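You operate a simulated robot arm through the tools that you are given. There is no shell and no other tool.

You run a simulated robot arm. Do the job below in one go: nothing can be reset, and whatever is moved stays where it is left.

TASK
Put things in order on the top of the side table. At the end: the yellow oat bag stands where the red cup stood; the red cup stands where the white tub stood; the white tub from the top of the side table stands where the green pack stood; the green pack from the top of the side table is on the flat red box (marked "DATES"); whatever was shut is shut again. Leave all else as you found it, and nothing knocked over.

The check looks at the end state, three seconds after you hand in, the way a careful person would. Anything else that was tipped, shoved, dropped, spilled or broken makes it a failure.

THE ROBOT
A 6-joint arm with a two-finger parallel gripper, fixed in place. Base frame: the origin is at the foot of the arm, x ahead of it, y to its left, z up; the work surface is at about z = 0. Readings come in mm, degrees, newtons and seconds.
With the tool pointing down near the work surface it reaches from about 160 to 420 mm from the base axis. Its first joint turns from -66.0 to 66.0 degrees. Payload 1.57 kg.
The tool frame sits at the grasp point between the pads (the TCP): z along the fingers, y along the line on which they close. The tips reach 30 mm beyond it. Largest opening 80 mm; finger width 17, thickness 12; the body of the gripper, 40 by 82 mm, starts 80 mm behind the TCP.
Orientation is that of the tool frame in the base frame, as [roll, pitch, yaw] about the fixed x, y, z axes, in that order (R = Rz(yaw) Ry(pitch) Rx(roll)). With the fingers straight down and closing along the base's y, the tool's x points along the base's -x, its y along +y and its z along -z.

THE INTERFACE
- The arm moves only by the tool move_arm. Its argument "targets" is a list of rows, each an object (a shift or turn left out is 0, a gripper value left out holds the last) with "delta_pos": the shift along the tool's x, y, z in units of 50 mm (1.0 is 50 mm), a list of three; "delta_rot": the turn, a rotation vector about the tool's x, y, z in units of 5 degrees (1.0 is 5 degrees), a list of three. In form: [{"delta_pos": [x, y, z], "delta_rot": [wx, wy, wz]}, ...]. A call has 1 to 20 rows; each row shifts and turns the commanded pose from where the row before left it, along the tool's axes as they then stand. "claw" is the gripper command, from -1 (shut) to 1 (fully open), values between in proportion, set as the call begins (left out, the last holds). A call with a number of a shift or a turn outside -1 to 1 is refused whole. A row lasts 0.2 s, in which the tool goes at most 50 mm and 8.6 degrees; a call with a longer step from one row to the next is refused whole, and so is a gripper value outside its range. Where a pose cannot be reached the arm comes as near as it can. A force on the tool above 40 N (or 10 N above the force at the start of the call, whichever is more), or a blocked arm, ends the call early, and 0.2 s more pass. Each finger travels about 153 mm/s and halts on what it meets, pressing with about 31 N; the grip force reading is that of the motor and also rises with nothing between the fingers. The clock runs only during rows and for 0.2 s after the last one: add rows that do not move to give the fingers time. The reply holds the time, the measured pose of the TCP, the force on the tool along the base axes, the opening and the grip force, in the units named above and with some noise, with the torque about the TCP (base axes, N m) and any sound that the robot's microphone picked up, and new pictures: "pictures" is both (left out), scene, wrist or none.
- Cameras (640 x 400 px; columns grow to the right, rows downward): "scene" is fixed at [56.6, -333.6, 420.3]; the picture's right is [0.77, -0.64, 0.00], its down [-0.38, -0.47, -0.80] and it looks along [0.51, 0.61, -0.60] (base axes); focal length 226 px, centre (320, 200). "wrist" rides on the gripper at [72, -7, -122] in the tool frame; the picture's right is [0.09, 1.00, 0.00], its down [-0.84, 0.08, -0.54] and it looks along [-0.54, 0.05, 0.84] (tool axes); focal length 238 px, centre (320, 200). There is no depth. A picture from a camera that has moved, and an enlarged one, comes with that camera's place and axes in the base frame and with its lens.
- zoom(camera, box): a new picture of the part [left, top, right, bottom] of that camera's present view, enlarged. The clock stands still meanwhile.
- job_done(): hands the job in; it is judged then, once.

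Places have to be worked out from the pictures, the camera data and where the tool is seen. Open the gripper and draw the arm clear of the work before you hand the job in, unless the task says otherwise.

The tools are called after "Emit:" as a command line: name --argument value ..., lists and objects as JSON in quotes. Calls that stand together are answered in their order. move_arm: Moves the arm, as the interface text tells. Its arguments: {"type":"object","properties":{"targets":{"type":"array","items":{"type":"object","properties":{"delta_pos":{"type":"array","items":{"type":"number"}},"delta_rot":{"type":"array","items":{"type":"number"}}}}},"claw":{"type":"number"},"pictures":{"type":"string","enum":["both","scene","wrist","none"]}},"required":["targets"]} The other tools are called the same way: zoom (camera, box) takes an enlarged picture of a part of a camera's view; job_done () hands the job in.

At the start:

```text
clock: 0.0
position: [298.7, -24.3, 217.5]
ee_rot: [-180.0, 0.0, 179.9]
contact_force: [-0.1, 0.9, -0.2]
wrist_torque: [0.02, 0.01, -0.01]
opening: 80.0
finger_force: 0.0
```

scene: 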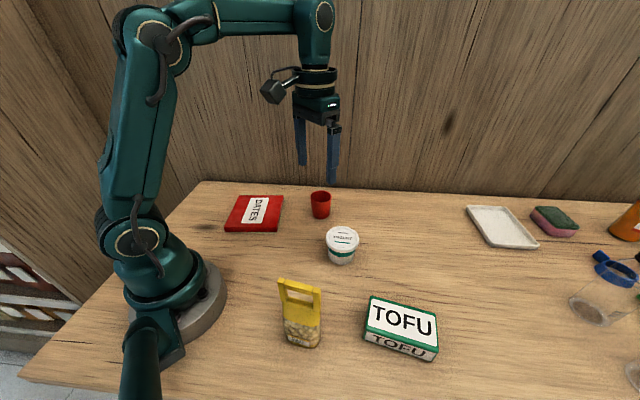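
wrist: 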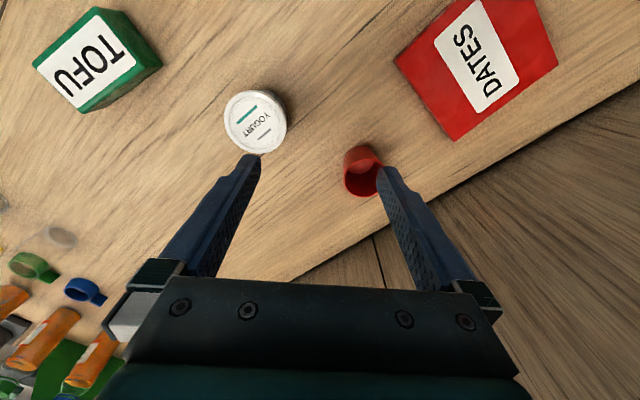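

I'll start by looking closer at the table from both cameras before moving anything.

Emit:
zoom --camera "scene" --box '[200, 170, 460, 370]'

Emit:
zoom --camera "scene" --box '[440, 170, 640, 400]'

Emit:
zoom --camera "wrist" --box '[0, 180, 260, 400]'

Emit:
zoom --camera "scene" --box '[0, 230, 140, 400]'

```text
2.00 times, centred on (330, 270) of scene
camera zoom: at [56.6, -333.6, 420.3], right [0.77, -0.64, 0.0], down [-0.38, -0.47, -0.8], along [0.51, 0.61, -0.6], focal length 452 px, centre (300, 60)
```

zoom: 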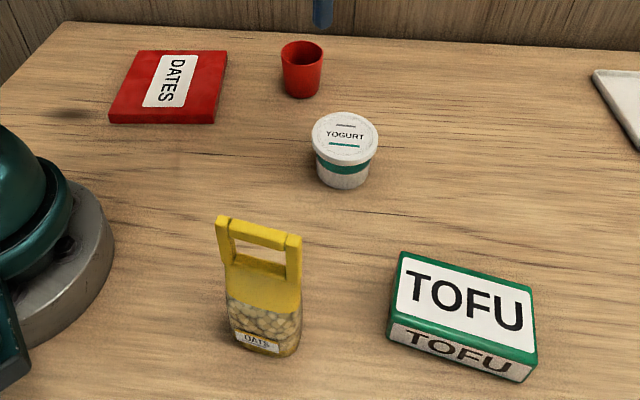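

```text
1.74 times, centred on (540, 285) of scene
camera zoom: at [56.6, -333.6, 420.3], right [0.77, -0.64, 0.0], down [-0.38, -0.47, -0.8], along [0.51, 0.61, -0.6], focal length 393 px, centre (-63, 52)
```

zoom: 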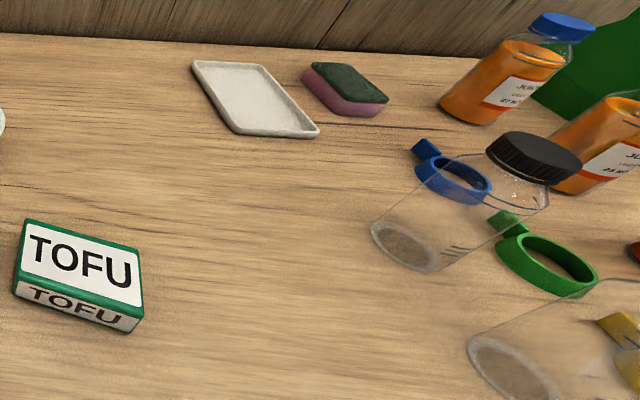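

```text
1.82 times, centred on (130, 290) of wrist
camera zoom: at [227.2, -29.4, 339.9], right [-0.09, 1.0, 0.0], down [0.84, 0.08, 0.54], along [0.54, 0.05, -0.84], focal length 433 px, centre (666, 36)
```

zoom: 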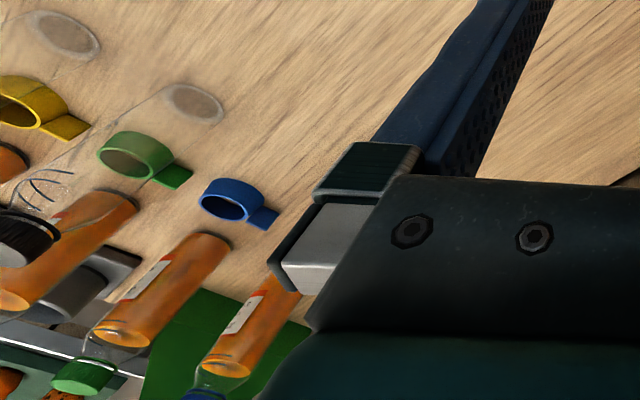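

```text
2.35 times, centred on (70, 315) of scene
camera zoom: at [56.6, -333.6, 420.3], right [0.77, -0.64, 0.0], down [-0.38, -0.47, -0.8], along [0.51, 0.61, -0.6], focal length 532 px, centre (908, -71)
```

zoom: 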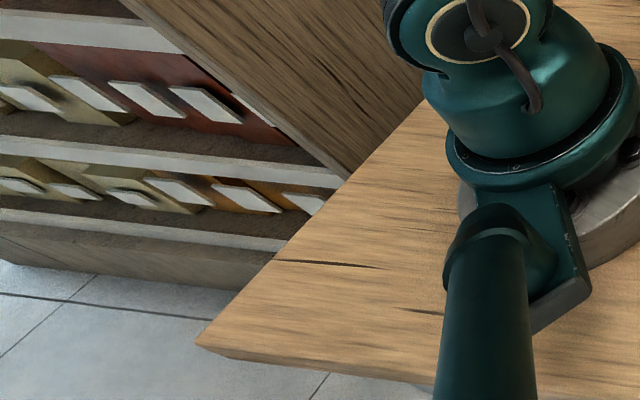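

The table holds the tofu (green pack), yogurt tub, red cup, oat bag and DATES box; the glass jars and tape rings are off to the far right. I estimate tofu at (276,-282), tub (315,-99), cup (370,40), oats (140,-187) and dates (234,157). I'll zoom the wrist view to refine these.

Emit:
zoom --camera "wrist" --box '[200, 60, 420, 210]'

Emit:
zoom --camera "wrist" --box '[380, 0, 600, 150]'

Emit:
zoom --camera "wrist" --box '[0, 0, 200, 130]'

Emit:
zoom --camera "scene" --box '[260, 260, 360, 360]'

Emit:
zoom --camera "scene" --box '[290, 170, 390, 270]'

```text
2.67 times, centred on (310, 135) of wrist
camera zoom: at [227.2, -29.4, 339.9], right [-0.09, 1.0, 0.0], down [0.84, 0.08, 0.54], along [0.54, 0.05, -0.84], focal length 636 px, centre (347, 373)
```

zoom: 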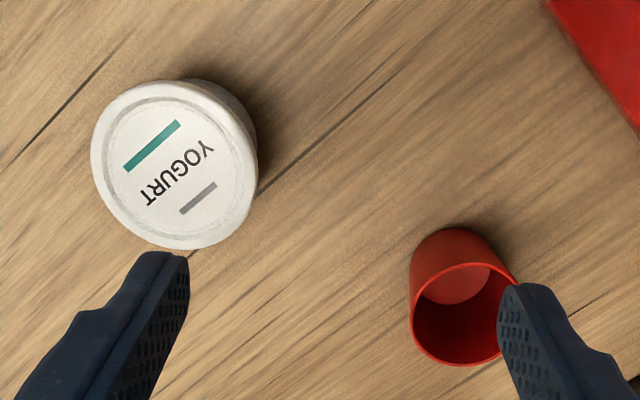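

```text
2.67 times, centred on (490, 75) of wrist
camera zoom: at [227.2, -29.4, 339.9], right [-0.09, 1.0, 0.0], down [0.84, 0.08, 0.54], along [0.54, 0.05, -0.84], focal length 636 px, centre (-133, 533)
```

zoom: 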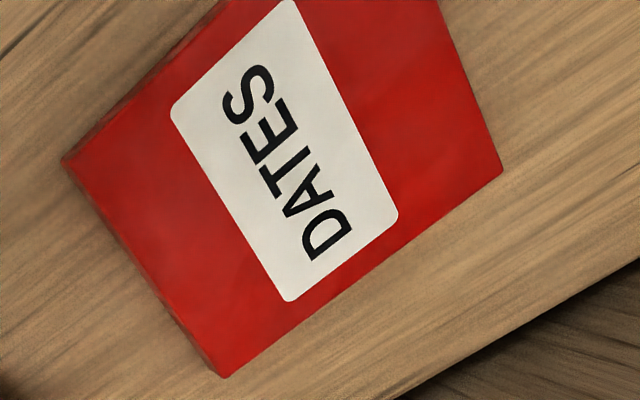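

```text
3.08 times, centred on (100, 65) of wrist
camera zoom: at [227.2, -29.4, 339.9], right [-0.09, 1.0, 0.0], down [0.84, 0.08, 0.54], along [0.54, 0.05, -0.84], focal length 733 px, centre (997, 615)
```

zoom: 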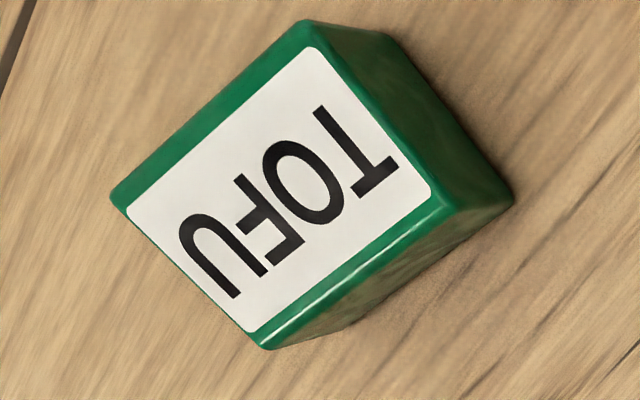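

```text
4.00 times, centred on (310, 310) of scene
camera zoom: at [56.6, -333.6, 420.3], right [0.77, -0.64, 0.0], down [-0.38, -0.47, -0.8], along [0.51, 0.61, -0.6], focal length 904 px, centre (360, -240)
```

zoom: 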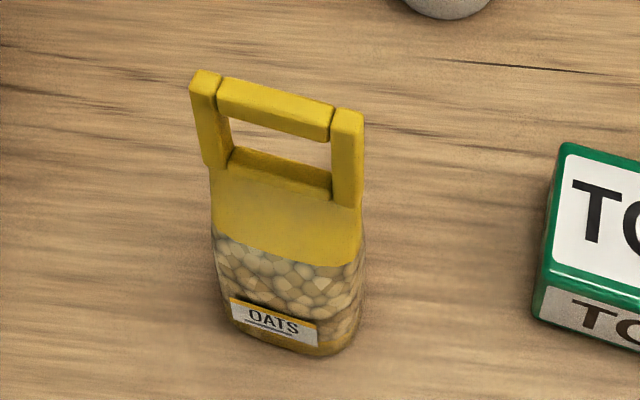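

```text
4.00 times, centred on (340, 220) of scene
camera zoom: at [56.6, -333.6, 420.3], right [0.77, -0.64, 0.0], down [-0.38, -0.47, -0.8], along [0.51, 0.61, -0.6], focal length 904 px, centre (240, 120)
```

zoom: 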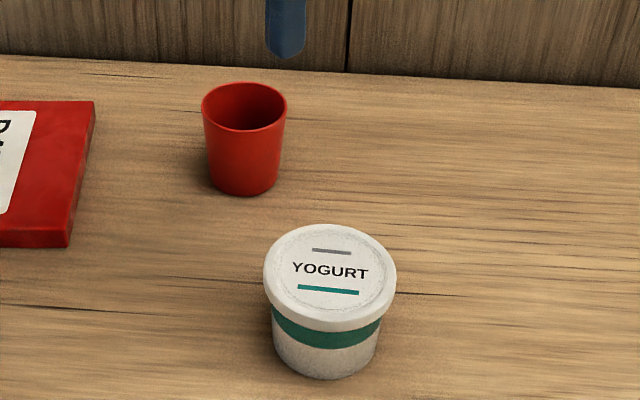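

From both cameras, tofu is about 108×57×35 mm, centred near (271,-285), with its short axis at about 33° in the base frame. I'll carry the arm high over it, turn the fingers to close across the short side, and look.

Emit:
move_arm --targets '[{"delta_pos": [0.07, -0.652, 0.12]}, {"delta_pos": [0.07, -0.652, 0.12]}, {"delta_pos": [0.07, -0.652, 0.12]}, {"delta_pos": [0.07, -0.652, 0.12]}, {"delta_pos": [0.07, -0.652, 0.12]}, {"delta_pos": [0.07, -0.652, 0.12]}, {"delta_pos": [0.07, -0.652, 0.12]}, {"delta_pos": [0.07, -0.652, 0.12]}, {"delta_rot": [0, 0, 0.942]}, {"delta_rot": [0, 0, 0.942]}, {"delta_rot": [0, 0, 0.942]}, {"delta_rot": [0, 0, 0.942]}, {"delta_rot": [0, 0, 0.942]}, {"delta_rot": [0, 0, 0.942]}, {"delta_rot": [0, 0, 0.942]}, {"delta_rot": [0, 0, 0.942]}, {"delta_rot": [0, 0, 0.942]}, {"delta_rot": [0, 0, 0.942]}, {"delta_rot": [0, 0, 0.942]}, {"delta_rot": [0, 0, 0.942]}]' --claw 1 --pictures "both"

```text
clock: 4.2
position: [265.2, -280.8, 167.1]
ee_rot: [179.9, 0.0, 123.4]
contact_force: [0.4, 1.1, -0.2]
wrist_torque: [0.03, 0.0, 0.04]
opening: 80.1
finger_force: 0.2
out of reach, approached as far as the arm can: row 8
camera wrist: at [220.1, -222.6, 289.0], right [0.78, 0.62, 0.0], down [0.52, -0.66, 0.54], along [0.34, -0.42, -0.84], focal length 238 px, centre (320, 200)
```

scene: 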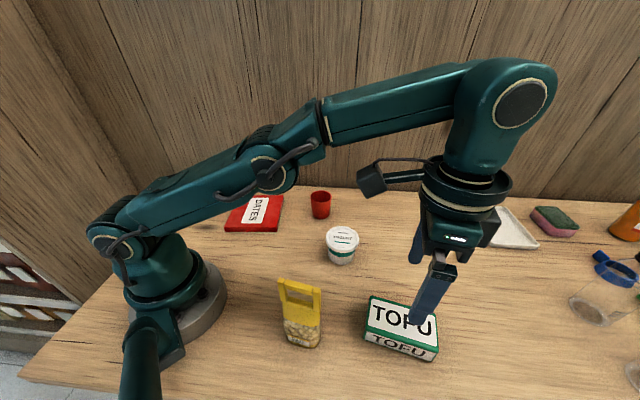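
wrist: 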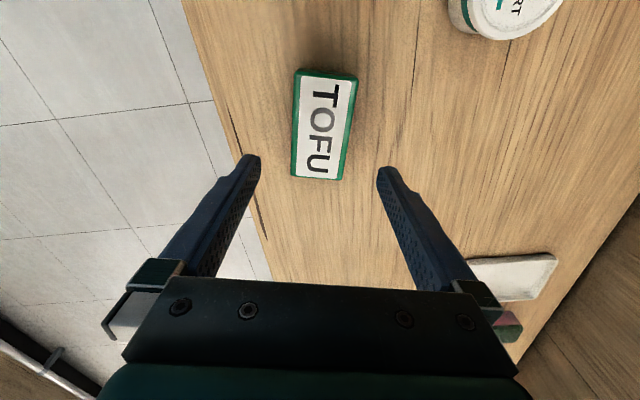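

The arm reaches only about r=386 at this height, so I'm just short of the tofu's centre; lower down it reaches further. I'll zoom on the tofu to measure it precisely.

Emit:
zoom --camera "wrist" --box '[240, 50, 400, 200]'

```text
2.67 times, centred on (320, 125) of wrist
camera zoom: at [220.1, -222.6, 289.0], right [0.78, 0.62, 0.0], down [0.52, -0.66, 0.54], along [0.34, -0.42, -0.84], focal length 636 px, centre (320, 400)
```

zoom: 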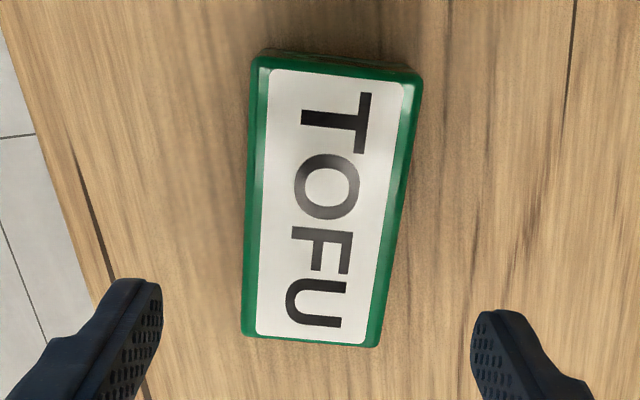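

Tofu's centre works out at (269.7,-282.6), short axis at 33°, which matches the finger yaw. I'll come down to z≈80 (tips above the pack) and check where the tool really is.

Emit:
move_arm --targets '[{"delta_pos": [0, 0, 0.435]}, {"delta_pos": [0, 0, 0.435]}, {"delta_pos": [0, 0, 0.435]}, {"delta_pos": [0, 0, 0.435]}, {}]' --claw 1 --pictures "both"

```text
clock: 5.4
position: [266.2, -281.0, 79.3]
ee_rot: [179.9, 0.0, 123.5]
contact_force: [0.0, 0.7, 0.3]
wrist_torque: [-0.02, 0.02, 0.02]
opening: 79.9
finger_force: 0.1
camera wrist: at [220.5, -222.3, 201.2], right [0.78, 0.63, 0.0], down [0.53, -0.66, 0.54], along [0.34, -0.42, -0.84], focal length 238 px, centre (320, 200)
```

scene: 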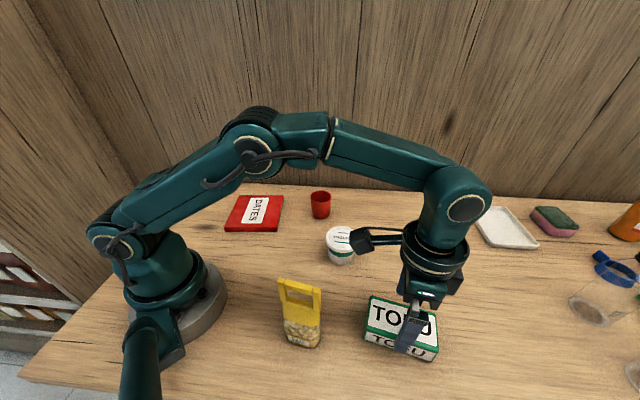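
wrist: 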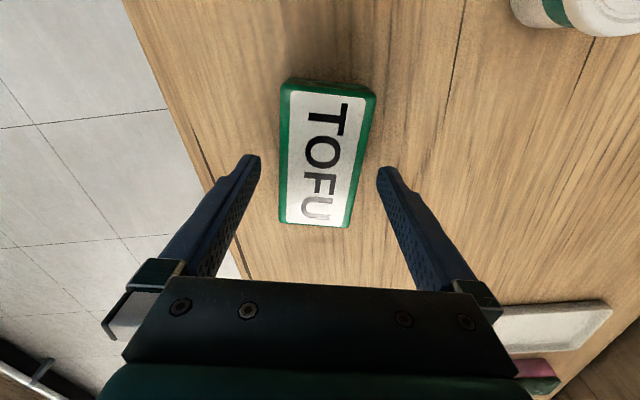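

Tofu's centre recomputes to (269.5,-281.6); the tool is at (266.2,-281.0). I'll nudge onto the centre and descend so the tips end about 6 mm above the table.

Emit:
move_arm --targets '[{"delta_pos": [-0.046, 0.048, 0]}, {"delta_pos": [0, 0, 0.29]}, {"delta_pos": [0, 0, 0.29]}, {"delta_pos": [0, 0, 0.29]}, {}]' --claw 1 --pictures "both"

```text
clock: 6.6
position: [270.2, -279.1, 38.0]
ee_rot: [-180.0, -0.1, 123.5]
contact_force: [-0.2, 0.2, -0.5]
wrist_torque: [0.0, 0.0, 0.02]
opening: 79.9
finger_force: 0.0
camera wrist: at [223.9, -222.6, 159.1], right [0.78, 0.63, 0.0], down [0.53, -0.66, 0.54], along [0.34, -0.42, -0.84], focal length 238 px, centre (320, 200)
```

scene: 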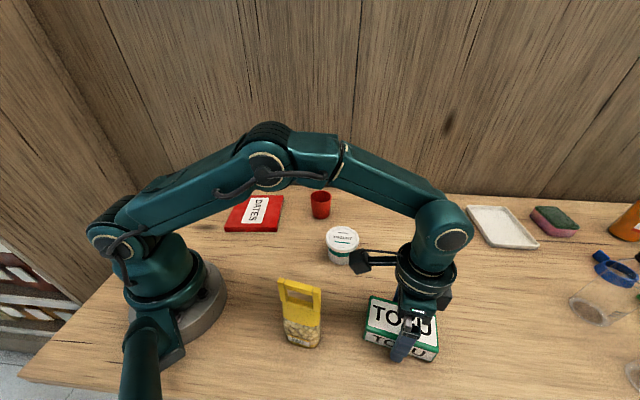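
wrist: 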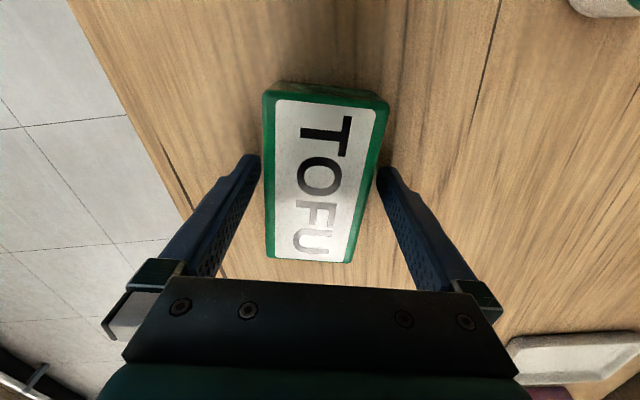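

The fingers straddle the tofu evenly, so I close the gripper.

Emit:
move_arm --targets '[{}, {}, {}, {}]' --claw -1 --pictures "wrist"

```text
clock: 7.6
position: [268.5, -280.3, 37.6]
ee_rot: [-179.9, 0.0, 123.6]
contact_force: [-0.3, 0.0, -1.3]
wrist_torque: [0.01, 0.02, 0.01]
opening: 61.9
finger_force: 31.1
camera wrist: at [223.9, -222.6, 159.3], right [0.78, 0.63, 0.0], down [0.53, -0.66, 0.54], along [0.34, -0.42, -0.84], focal length 238 px, centre (320, 200)
```

wrist: 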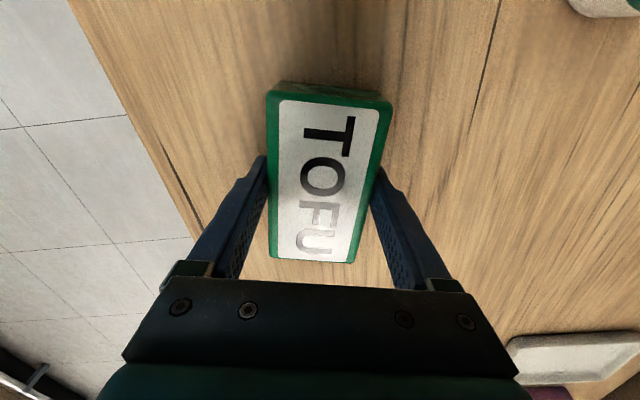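

The tofu is held (opening 61.9 mm, 31 N), and its original centre is about (270.5,-282.5). I lift it gently to z≈100 and check it hangs level.

Emit:
move_arm --targets '[{"delta_pos": [0, 0, -0.1]}, {"delta_pos": [0, 0, -0.2]}, {"delta_pos": [0, 0, -0.3]}, {"delta_pos": [0, 0, -0.35]}, {"delta_pos": [0, 0, -0.3]}, {}]' --claw -1 --pictures "both"

```text
clock: 9.0
position: [269.8, -281.0, 99.5]
ee_rot: [179.9, 0.0, 123.5]
contact_force: [-1.0, -0.2, -2.7]
wrist_torque: [0.02, 0.0, 0.02]
opening: 62.2
finger_force: 31.3
camera wrist: at [223.9, -223.6, 221.1], right [0.78, 0.63, 0.0], down [0.53, -0.66, 0.54], along [0.34, -0.42, -0.84], focal length 238 px, centre (320, 200)
```

scene: 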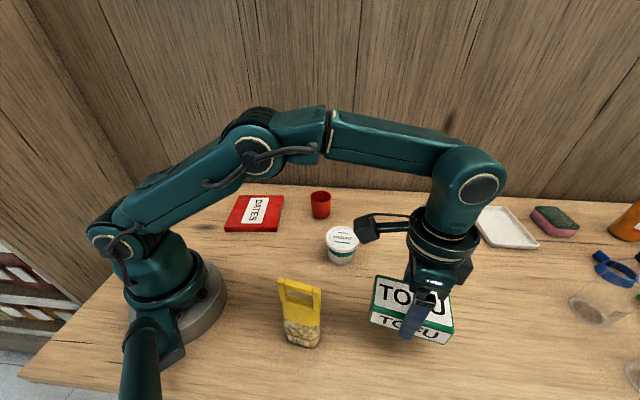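
wrist: 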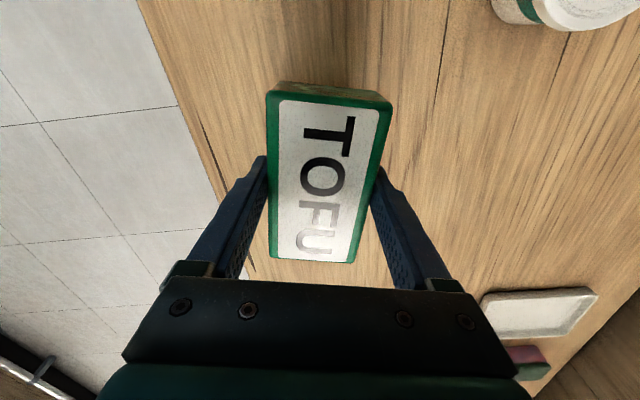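

The tofu is held level. I now carry it in an arc toward the DATES box, gaining height and turning slowly so its short axis lines up with the box; the first half comes first.

Emit:
move_arm --targets '[{"delta_pos": [0.348, 0.182, -0.25], "delta_rot": [0, 0, -0.9727]}, {"delta_pos": [0.331, 0.211, -0.25], "delta_rot": [0, 0, -0.9727]}, {"delta_pos": [0.312, 0.238, -0.25], "delta_rot": [0, 0, -0.9727]}, {"delta_pos": [0.291, 0.264, -0.25], "delta_rot": [0, 0, -0.9727]}, {"delta_pos": [0.267, 0.288, 0], "delta_rot": [0, 0, -0.9727]}, {"delta_pos": [0.242, 0.309, 0], "delta_rot": [0, 0, -0.9727]}, {"delta_pos": [0.215, 0.329, 0], "delta_rot": [0, 0, -0.9727]}, {"delta_pos": [0.186, 0.346, 0], "delta_rot": [0, 0, -0.9727]}, {"delta_pos": [0.156, 0.36, 0], "delta_rot": [0, 0, -0.9727]}, {"delta_pos": [0.125, 0.372, 0], "delta_rot": [0, 0, -0.9727]}, {"delta_pos": [0.093, 0.3815, 0], "delta_rot": [0, 0, -0.9727]}, {"delta_pos": [0.06, 0.388, 0], "delta_rot": [0, 0, -0.9727]}]' --claw -1 --pictures "both"

```text
clock: 11.6
position: [245.9, -45.3, 147.9]
ee_rot: [-180.0, -0.1, -178.1]
contact_force: [0.9, 0.4, -2.4]
wrist_torque: [-0.01, 0.04, 0.0]
opening: 61.7
finger_force: 31.3
camera wrist: at [173.6, -54.0, 270.4], right [-0.12, 0.99, 0.0], down [0.83, 0.1, 0.54], along [0.54, 0.07, -0.84], focal length 238 px, centre (320, 200)
```

scene: 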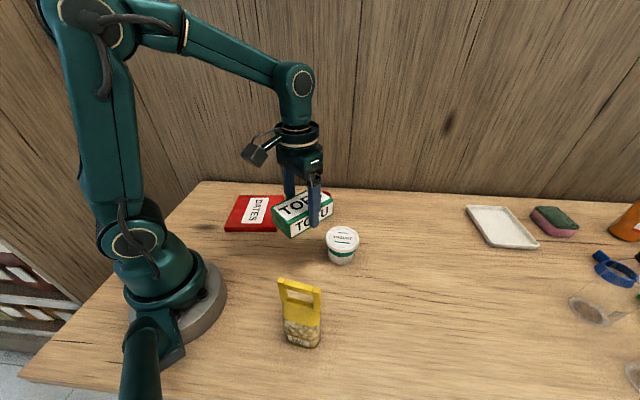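
wrist: 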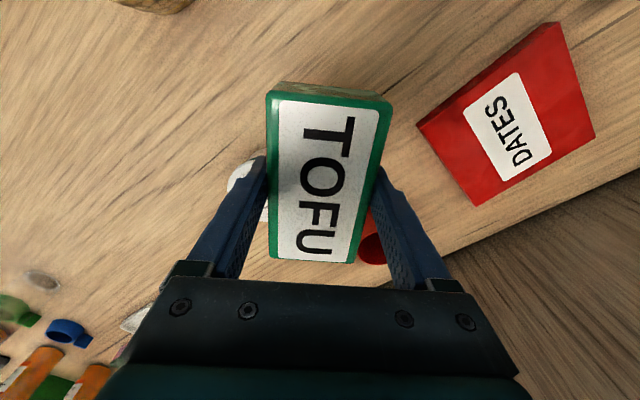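

Halfway there with the tofu still firm; the DATES box centre re-measures near (226,152). I continue the arc to hover over it.

Emit:
move_arm --targets '[{"delta_pos": [0.032, 0.39, 0], "delta_rot": [0, 0, -0.972]}, {"delta_pos": [-0.001, 0.391, 0], "delta_rot": [0, 0, -0.972]}, {"delta_pos": [-0.034, 0.39, 0], "delta_rot": [0, 0, -0.972]}, {"delta_pos": [-0.067, 0.385, 0], "delta_rot": [0, 0, -0.972]}, {"delta_pos": [-0.0997, 0.378, 0], "delta_rot": [0, 0, -0.972]}, {"delta_pos": [-0.131, 0.3685, 0], "delta_rot": [0, 0, -0.972]}, {"delta_pos": [-0.162, 0.356, 0], "delta_rot": [0, 0, -0.972]}, {"delta_pos": [-0.192, 0.341, 0], "delta_rot": [0, 0, -0.972]}, {"delta_pos": [-0.22, 0.3235, 0], "delta_rot": [0, 0, -0.972]}, {"delta_pos": [-0.2465, 0.304, 0], "delta_rot": [0, 0, -0.972]}, {}]' --claw -1 --pictures "both"

```text
clock: 14.0
position: [223.6, 148.7, 149.2]
ee_rot: [180.0, 0.1, -129.5]
contact_force: [-0.3, 0.7, -1.9]
wrist_torque: [0.0, 0.03, -0.03]
opening: 62.1
finger_force: 30.7
camera wrist: at [183.2, 89.9, 270.5], right [-0.83, 0.56, 0.0], down [0.47, 0.69, 0.54], along [0.31, 0.45, -0.84], focal length 238 px, centre (320, 200)
```

scene: 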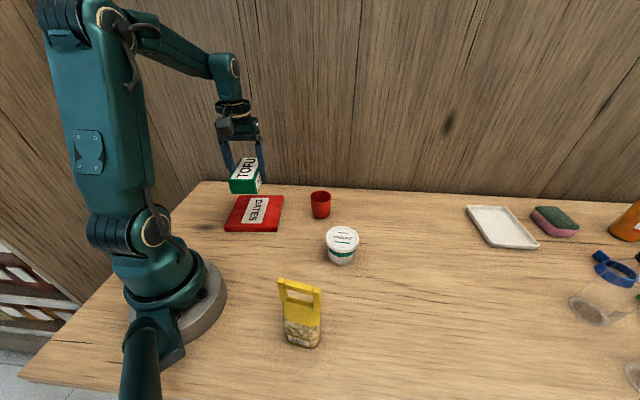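
wrist: 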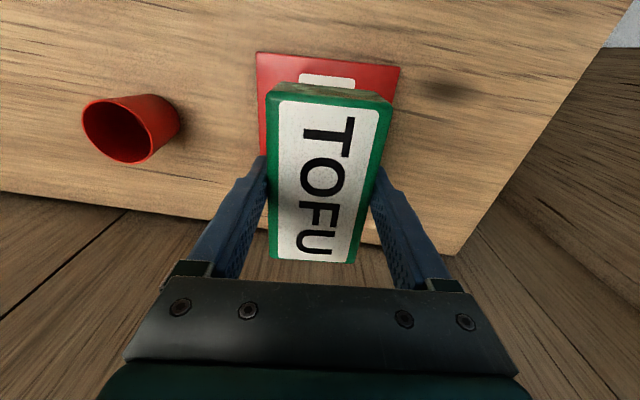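

The tofu hovers over the DATES box, aligned with it (box centre about (226,156)). I shift a few mm for centring and come down to just above the lid.

Emit:
move_arm --targets '[{"delta_pos": [-0.06, 0.05, 0]}, {"delta_pos": [0, 0, 0.28]}, {"delta_pos": [0, 0, 0.3]}, {"delta_pos": [0, 0, 0.3]}, {"delta_pos": [0, 0, 0.3]}, {"delta_pos": [0, 0, 0.25]}, {"delta_pos": [0, 0, 0.15]}, {}]' --claw -1 --pictures "both"

Emit:
zoom --camera "scene" --box '[200, 150, 300, 250]'

```text
clock: 15.8
position: [223.6, 151.0, 68.9]
ee_rot: [-180.0, 0.0, -129.5]
contact_force: [0.9, 0.3, -2.2]
wrist_torque: [0.0, 0.0, -0.03]
opening: 61.6
finger_force: 30.5
camera wrist: at [183.3, 92.9, 191.3], right [-0.83, 0.56, 0.0], down [0.47, 0.69, 0.54], along [0.31, 0.45, -0.84], focal length 238 px, centre (320, 200)
```

scene: 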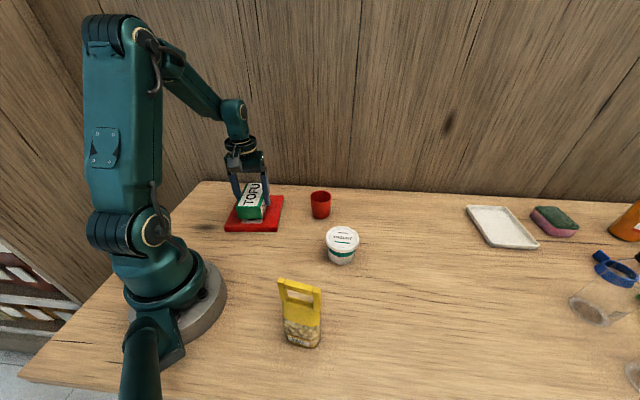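
wrist: 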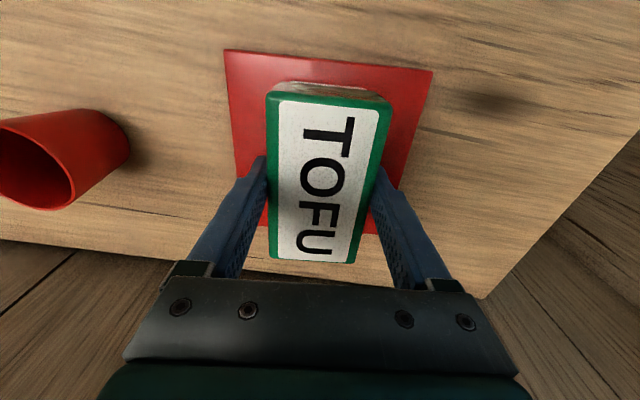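

```text
4.00 times, centred on (250, 200) of scene
camera zoom: at [56.6, -333.6, 420.3], right [0.77, -0.64, 0.0], down [-0.38, -0.47, -0.8], along [0.51, 0.61, -0.6], focal length 904 px, centre (600, 200)
```

zoom: 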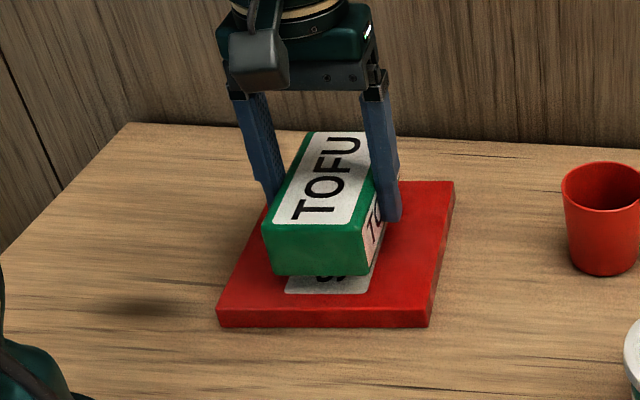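

Tofu is centred over the box with roughly a 10 mm gap. I lower in small steps and watch the vertical force.

Emit:
move_arm --targets '[{"delta_pos": [0, 0, 0.04]}, {"delta_pos": [0, 0, 0.04]}, {"delta_pos": [0, 0, 0.04]}, {"delta_pos": [0, 0, 0.03]}, {}]' --claw -1 --pictures "none"

Emit:
zoom --camera "scene" --box '[210, 180, 290, 240]'

```text
clock: 17.0
position: [224.0, 150.7, 61.8]
ee_rot: [180.0, 0.0, -129.6]
contact_force: [-0.2, -0.1, -2.6]
wrist_torque: [0.01, -0.01, 0.02]
opening: 61.5
finger_force: 31.0
```

```text
6.67 times, centred on (250, 210) of scene
camera zoom: at [56.6, -333.6, 420.3], right [0.77, -0.64, 0.0], down [-0.38, -0.47, -0.8], along [0.51, 0.61, -0.6], focal length 1507 px, centre (787, 133)
```

zoom: 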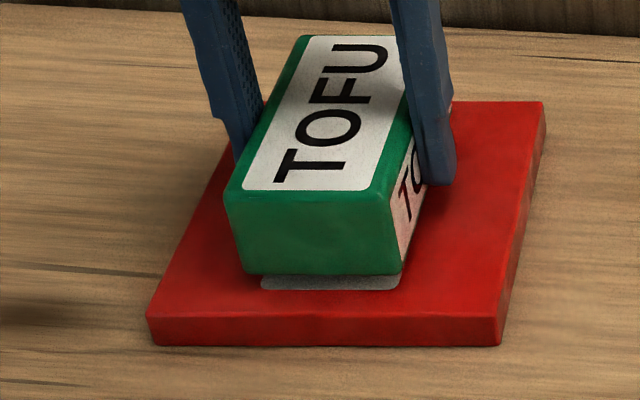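

Still hanging free (Fz ≈ -2.6 N is the pack's weight), with only a small gap left. I step down 1 mm at a time.

Emit:
move_arm --targets '[{"delta_pos": [0, 0, 0.025]}, {"delta_pos": [0, 0, 0.02]}, {}]' --claw -1 --pictures "none"

```text
clock: 17.8
position: [224.2, 152.3, 59.7]
ee_rot: [-180.0, -0.1, -129.6]
contact_force: [-0.2, -0.1, -1.1]
wrist_torque: [-0.01, 0.03, 0.0]
opening: 61.5
finger_force: 30.8
```

Emit:
move_arm --targets '[{"delta_pos": [0, 0, 0.02]}, {}]' --claw -1 --pictures "none"

```text
clock: 18.4
position: [223.4, 153.3, 58.7]
ee_rot: [180.0, 0.1, -129.6]
contact_force: [0.3, 0.5, -1.9]
wrist_torque: [-0.01, -0.03, 0.0]
opening: 61.8
finger_force: 30.8
```

Readings are still about the weight (-1.9 N), so no firm contact yet; I go down another 1.5 mm.

Emit:
move_arm --targets '[{"delta_pos": [0, 0, 0.015]}, {"delta_pos": [0, 0, 0.015]}, {}]' --claw -1 --pictures "none"

Emit:
zoom --camera "scene" --box '[210, 180, 290, 240]'

```text
clock: 19.2
position: [221.7, 151.2, 56.2]
ee_rot: [-179.9, 0.0, -129.5]
contact_force: [-1.3, -0.1, -1.5]
wrist_torque: [0.0, 0.02, 0.03]
opening: 61.6
finger_force: 30.8
```

```text
6.67 times, centred on (250, 210) of scene
camera zoom: at [56.6, -333.6, 420.3], right [0.77, -0.64, 0.0], down [-0.38, -0.47, -0.8], along [0.51, 0.61, -0.6], focal length 1507 px, centre (787, 133)
```

zoom: 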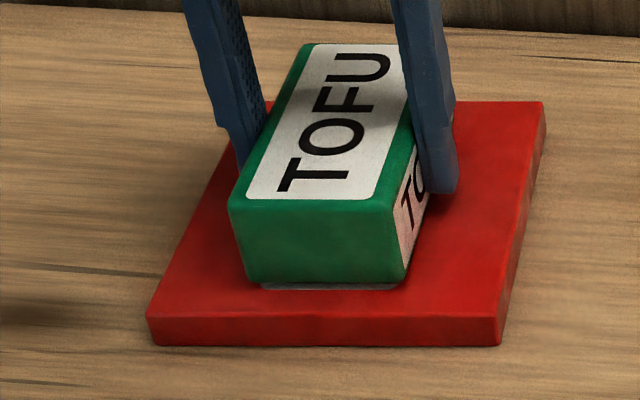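

The pack has come down further but the force shows no contact yet; I continue 1 mm at a time.

Emit:
move_arm --targets '[{"delta_pos": [0, 0, 0.02]}, {"delta_pos": [0, 0, 0.02]}, {}]' --claw -1 --pictures "none"

Emit:
zoom --camera "scene" --box '[210, 180, 290, 240]'

```text
clock: 20.0
position: [222.9, 152.3, 55.1]
ee_rot: [180.0, 0.0, -129.6]
contact_force: [-0.6, 0.7, 4.7]
wrist_torque: [-0.18, 0.21, -0.03]
opening: 61.7
finger_force: 31.3
```

```text
6.67 times, centred on (250, 210) of scene
camera zoom: at [56.6, -333.6, 420.3], right [0.77, -0.64, 0.0], down [-0.38, -0.47, -0.8], along [0.51, 0.61, -0.6], focal length 1507 px, centre (787, 133)
```

zoom: 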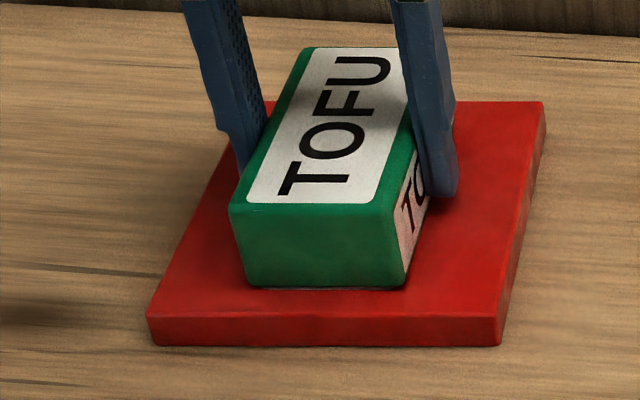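

Fz has flipped to +4.7 N and the picture shows the pack seated on the box, so I release.

Emit:
move_arm --targets '[{}, {}, {}]' --claw 1 --pictures "wrist"

Emit:
zoom --camera "scene" --box '[210, 180, 290, 240]'

```text
clock: 20.8
position: [223.9, 151.5, 55.7]
ee_rot: [-179.9, 0.0, -129.6]
contact_force: [-0.3, 0.5, -0.2]
wrist_torque: [0.02, -0.01, 0.01]
opening: 80.1
finger_force: 0.1
camera wrist: at [182.6, 93.6, 177.0], right [-0.83, 0.56, 0.0], down [0.47, 0.69, 0.54], along [0.31, 0.45, -0.84], focal length 238 px, centre (320, 200)
```

wrist: 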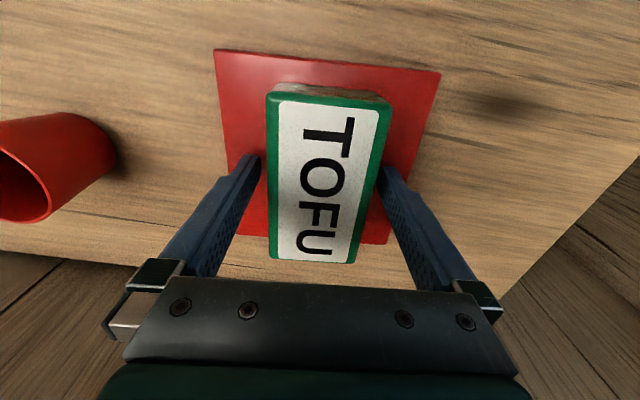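

```text
6.67 times, centred on (250, 210) of scene
camera zoom: at [56.6, -333.6, 420.3], right [0.77, -0.64, 0.0], down [-0.38, -0.47, -0.8], along [0.51, 0.61, -0.6], focal length 1507 px, centre (787, 133)
```

zoom: 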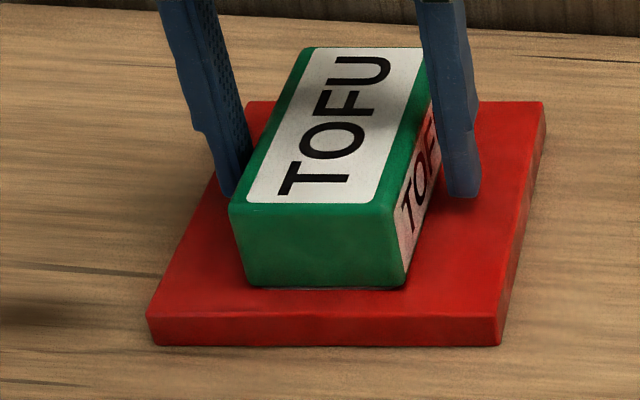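

The tofu rests squarely on the DATES box and the fingers are free. Next I rise straight up and swing over to the yogurt tub near (311,-100), turning to a comfortable yaw.

Emit:
move_arm --targets '[{"delta_pos": [0, 0, -0.4]}, {"delta_pos": [0, 0, -0.8]}, {"delta_pos": [0, 0, -0.8]}, {"delta_pos": [0.173, -0.2835, 0], "delta_rot": [0, 0, 0.944]}, {"delta_pos": [0.149, -0.297, 0], "delta_rot": [0, 0, 0.944]}, {"delta_pos": [0.124, -0.308, 0], "delta_rot": [0, 0, 0.944]}, {"delta_pos": [0.098, -0.317, 0], "delta_rot": [0, 0, 0.944]}, {"delta_pos": [0.072, -0.324, 0], "delta_rot": [0, 0, 0.944]}, {"delta_pos": [0.045, -0.329, 0], "delta_rot": [0, 0, 0.944]}, {"delta_pos": [0.018, -0.3315, 0], "delta_rot": [0, 0, 0.944]}, {"delta_pos": [-0.0095, -0.332, 0], "delta_rot": [0, 0, 0.944]}, {"delta_pos": [-0.037, -0.33, 0], "delta_rot": [0, 0, 0.944]}, {"delta_pos": [-0.064, -0.326, 0], "delta_rot": [0, 0, 0.944]}, {"delta_pos": [-0.0905, -0.3195, 0], "delta_rot": [0, 0, 0.944]}, {"delta_pos": [-0.1165, -0.311, 0], "delta_rot": [0, 0, 0.944]}, {"delta_pos": [-0.142, -0.3, 0], "delta_rot": [0, 0, 0.944]}, {"delta_pos": [-0.166, -0.288, 0], "delta_rot": [0, 0, 0.944]}, {"delta_pos": [-0.189, -0.273, 0], "delta_rot": [0, 0, 0.944]}, {"delta_pos": [-0.211, -0.2565, 0], "delta_rot": [0, 0, 0.944]}, {}]' --claw 1 --pictures "both"

Emit:
zoom --camera "wrist" --box '[240, 50, 400, 200]'

Emit:
zoom --camera "scene" --box '[200, 170, 360, 270]'

```text
clock: 25.0
position: [310.5, -99.4, 154.9]
ee_rot: [-180.0, 0.0, 154.8]
contact_force: [0.9, 0.2, -0.4]
wrist_torque: [-0.03, 0.01, 0.0]
opening: 80.4
finger_force: 0.1
camera wrist: at [241.8, -73.8, 276.9], right [0.34, 0.94, 0.0], down [0.79, -0.29, 0.54], along [0.51, -0.18, -0.84], focal length 238 px, centre (320, 200)
```

scene: 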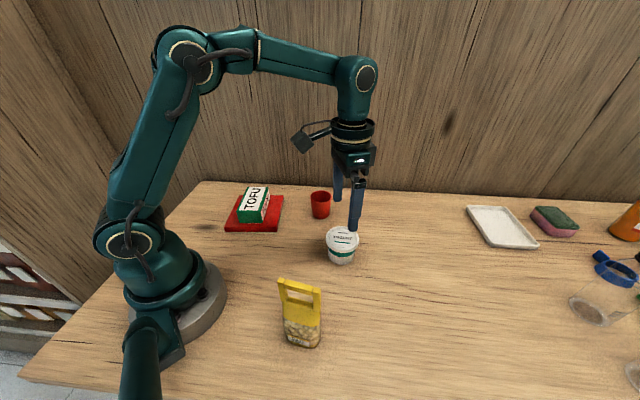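
wrist: 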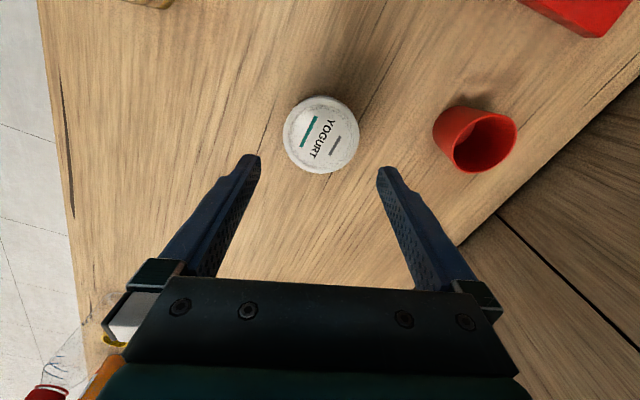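

```text
2.67 times, centred on (320, 125) of wrist
camera zoom: at [241.8, -73.8, 276.9], right [0.34, 0.94, 0.0], down [0.79, -0.29, 0.54], along [0.51, -0.18, -0.84], focal length 636 px, centre (320, 400)
```

zoom: 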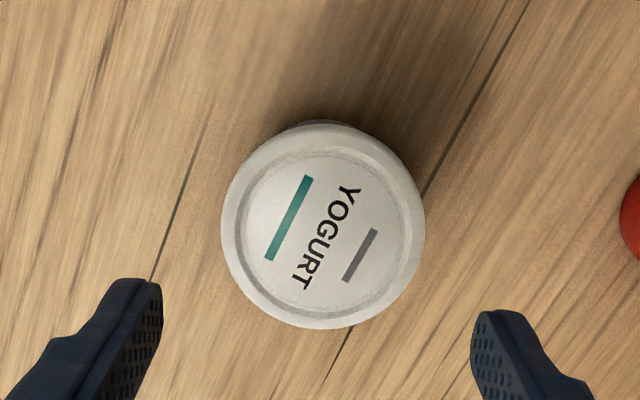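

```text
4.00 times, centred on (280, 220) of scene
camera zoom: at [56.6, -333.6, 420.3], right [0.77, -0.64, 0.0], down [-0.38, -0.47, -0.8], along [0.51, 0.61, -0.6], focal length 904 px, centre (480, 120)
```

zoom: 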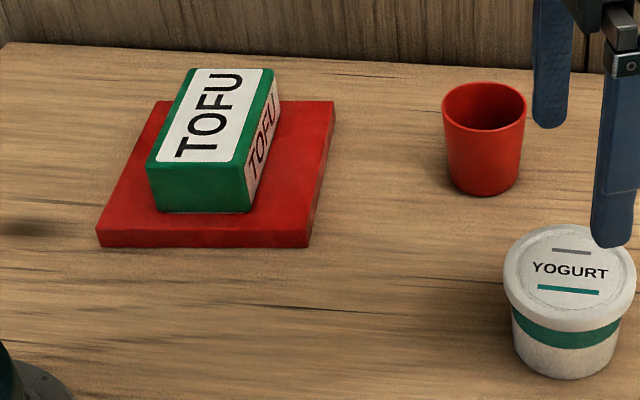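

The tub lid measures about 72 mm across, centred within ~1 mm of the tool at (309.5,-97.5). I descend to where the tips are just above the lid and check the clearance.

Emit:
move_arm --targets '[{"delta_pos": [0.01, 0.008, 0.3]}, {"delta_pos": [0, 0, 0.3]}, {"delta_pos": [0, 0, 0.3]}, {"delta_pos": [0, 0, 0.25]}, {}]' --claw 1 --pictures "both"

Emit:
zoom --camera "wrist" --box '[220, 60, 420, 220]'

Emit:
zoom --camera "scene" --box '[300, 180, 400, 270]'

```text
clock: 26.2
position: [309.5, -98.0, 98.9]
ee_rot: [180.0, 0.1, 154.9]
contact_force: [-0.1, 0.7, 0.7]
wrist_torque: [0.02, 0.03, 0.0]
opening: 80.2
finger_force: 0.0
camera wrist: at [242.0, -73.0, 219.8], right [0.34, 0.94, 0.0], down [0.79, -0.29, 0.54], along [0.51, -0.18, -0.84], focal length 238 px, centre (320, 200)
```

scene: 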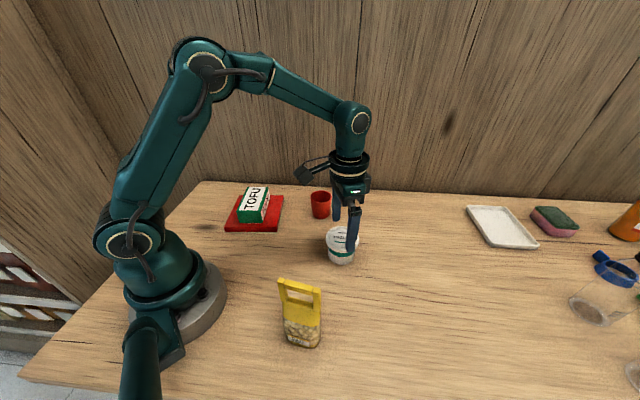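
wrist: 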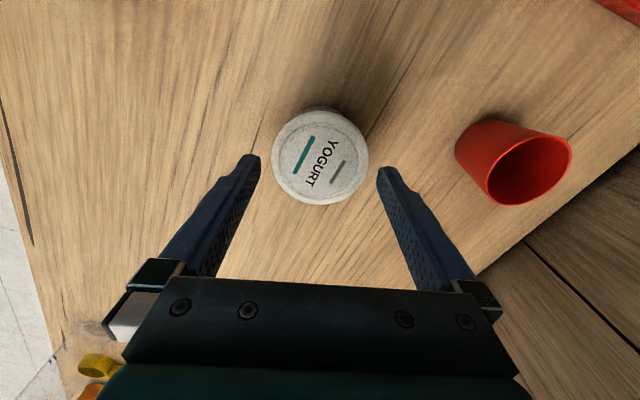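

```text
2.50 times, centred on (320, 140) of wrist
camera zoom: at [242.0, -73.0, 219.8], right [0.34, 0.94, 0.0], down [0.79, -0.29, 0.54], along [0.51, -0.18, -0.84], focal length 596 px, centre (320, 350)
```

zoom: 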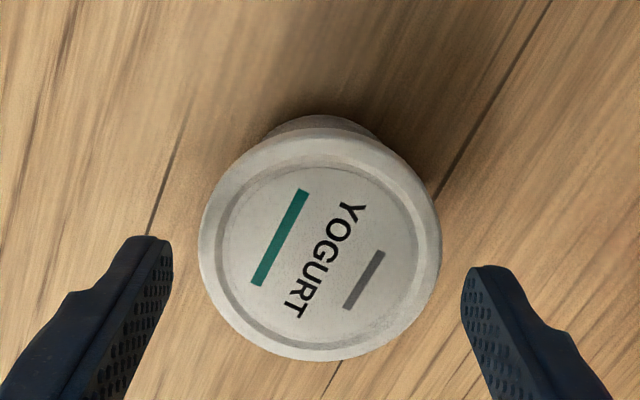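

```text
4.44 times, centred on (350, 225) of scene
camera zoom: at [56.6, -333.6, 420.3], right [0.77, -0.64, 0.0], down [-0.38, -0.47, -0.8], along [0.51, 0.61, -0.6], focal length 1005 px, centre (187, 89)
```

zoom: 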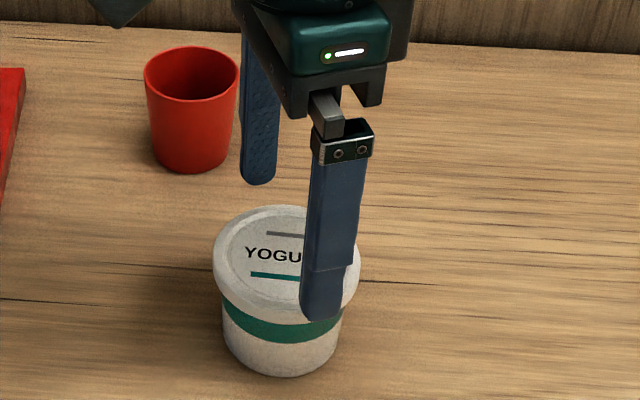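

The lid (≈71.5 mm) is centred laterally to within 0.5 mm, leaving about 4 mm per side. I descend around it to z≈50 in small steps.

Emit:
move_arm --targets '[{"delta_pos": [0.02, -0.005, 0.15]}, {"delta_pos": [0, 0, 0.15]}, {"delta_pos": [0, 0, 0.15]}, {"delta_pos": [0, 0, 0.15]}, {"delta_pos": [0, 0, 0.15]}, {"delta_pos": [0, 0, 0.15]}, {"delta_pos": [0, 0, 0.08]}, {}]' --claw 1 --pictures "both"

Emit:
zoom --camera "wrist" --box '[220, 80, 420, 240]'

Emit:
zoom --camera "scene" --box '[300, 180, 400, 270]'

```text
clock: 28.0
position: [307.5, -99.2, 48.1]
ee_rot: [-180.0, -0.1, 155.0]
contact_force: [0.0, -0.1, 0.3]
wrist_torque: [0.02, 0.01, 0.02]
opening: 80.0
finger_force: 0.1
camera wrist: at [239.6, -73.1, 170.4], right [0.34, 0.94, 0.0], down [0.79, -0.29, 0.54], along [0.51, -0.18, -0.84], focal length 238 px, centre (320, 200)
```

scene: 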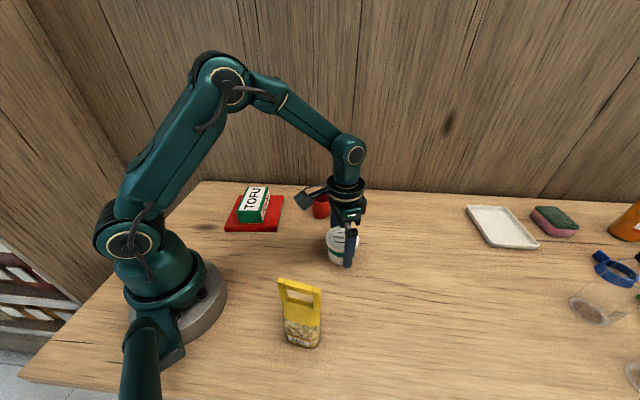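
wrist: 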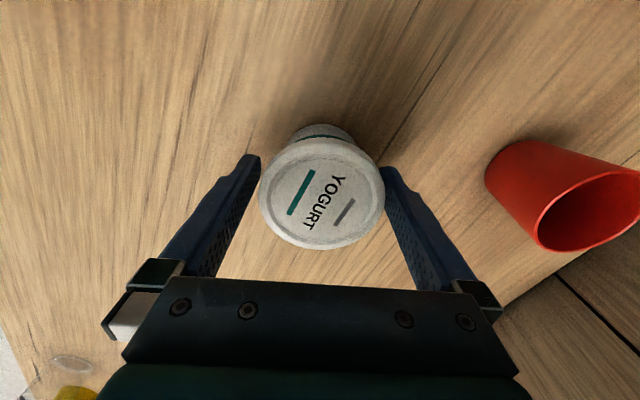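

```text
2.50 times, centred on (320, 160) of wrist
camera zoom: at [239.6, -73.1, 170.4], right [0.34, 0.94, 0.0], down [0.79, -0.29, 0.54], along [0.51, -0.18, -0.84], focal length 596 px, centre (320, 300)
```

zoom: 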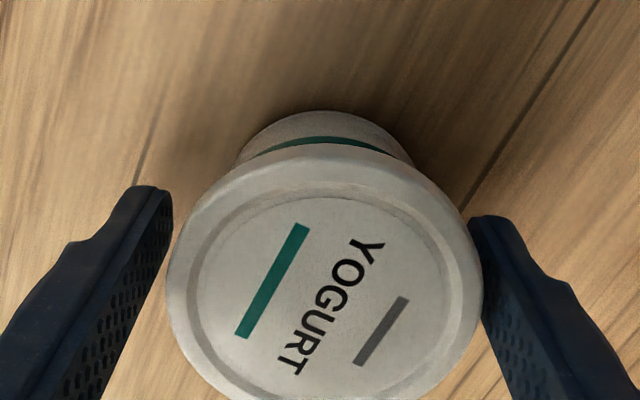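

```text
4.44 times, centred on (350, 225) of scene
camera zoom: at [56.6, -333.6, 420.3], right [0.77, -0.64, 0.0], down [-0.38, -0.47, -0.8], along [0.51, 0.61, -0.6], focal length 1005 px, centre (187, 89)
```

zoom: 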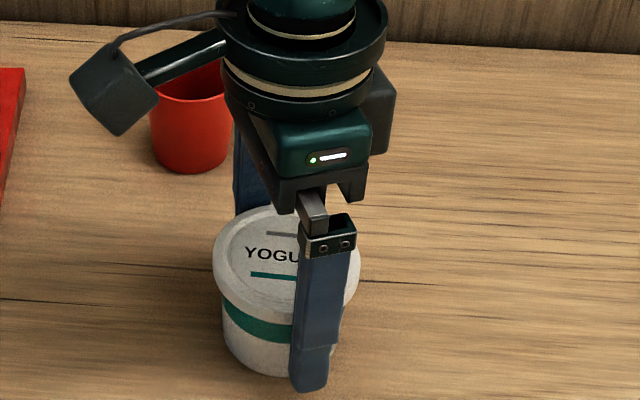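

The fingers are down on both sides of the lid with clear gaps, so I close on it.

Emit:
move_arm --targets '[{}, {}, {}, {}]' --claw -1 --pictures "wrist"

```text
clock: 29.0
position: [307.9, -99.4, 48.9]
ee_rot: [-180.0, 0.0, 155.0]
contact_force: [-0.7, -0.5, 1.1]
wrist_torque: [0.01, 0.02, -0.01]
opening: 73.5
finger_force: 31.1
camera wrist: at [239.6, -73.1, 170.5], right [0.34, 0.94, 0.0], down [0.79, -0.29, 0.54], along [0.51, -0.18, -0.84], focal length 238 px, centre (320, 200)
```

wrist: 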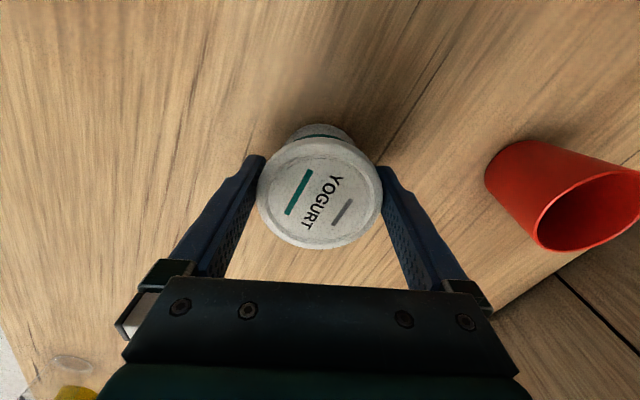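

Gripped at 73.5 mm with 31 N. I lift slowly a little and check that the whole tub comes up, not just the lid.

Emit:
move_arm --targets '[{"delta_pos": [0, 0, -0.06]}, {"delta_pos": [0, 0, -0.1]}, {"delta_pos": [0, 0, -0.14]}, {"delta_pos": [0, 0, -0.2]}, {}]' --claw -1 --pictures "both"

Emit:
zoom --camera "scene" --box '[300, 180, 400, 280]'

```text
clock: 30.2
position: [307.1, -98.6, 74.4]
ee_rot: [179.9, 0.0, 154.8]
contact_force: [0.6, -0.7, -0.6]
wrist_torque: [0.01, 0.0, 0.01]
opening: 73.4
finger_force: 31.2
camera wrist: at [239.7, -72.7, 195.9], right [0.34, 0.94, 0.0], down [0.79, -0.29, 0.54], along [0.51, -0.18, -0.84], focal length 238 px, centre (320, 200)
```

scene: 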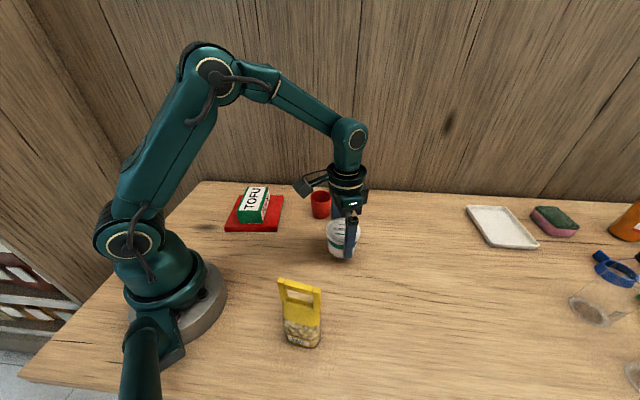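
wrist: 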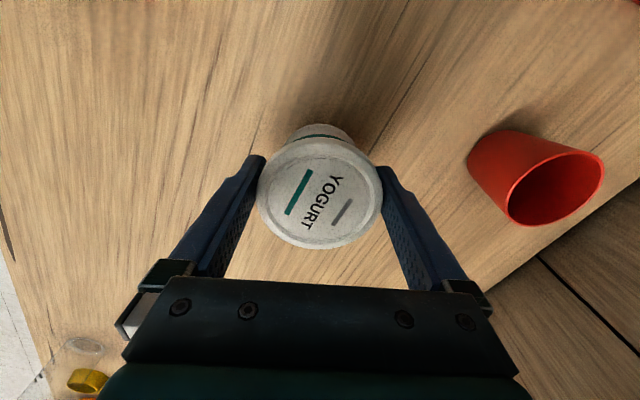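

```text
4.00 times, centred on (350, 230) of scene
camera zoom: at [56.6, -333.6, 420.3], right [0.77, -0.64, 0.0], down [-0.38, -0.47, -0.8], along [0.51, 0.61, -0.6], focal length 904 px, centre (200, 80)
```

zoom: 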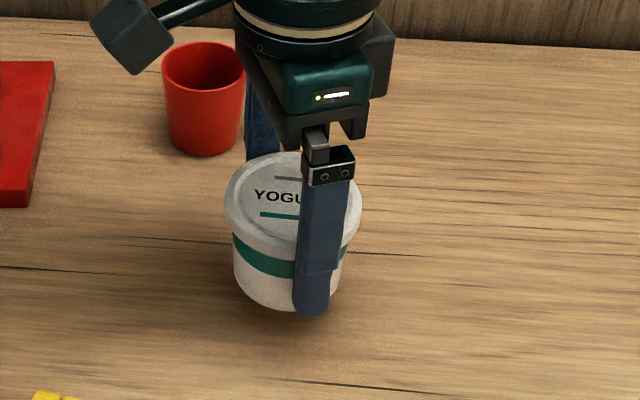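

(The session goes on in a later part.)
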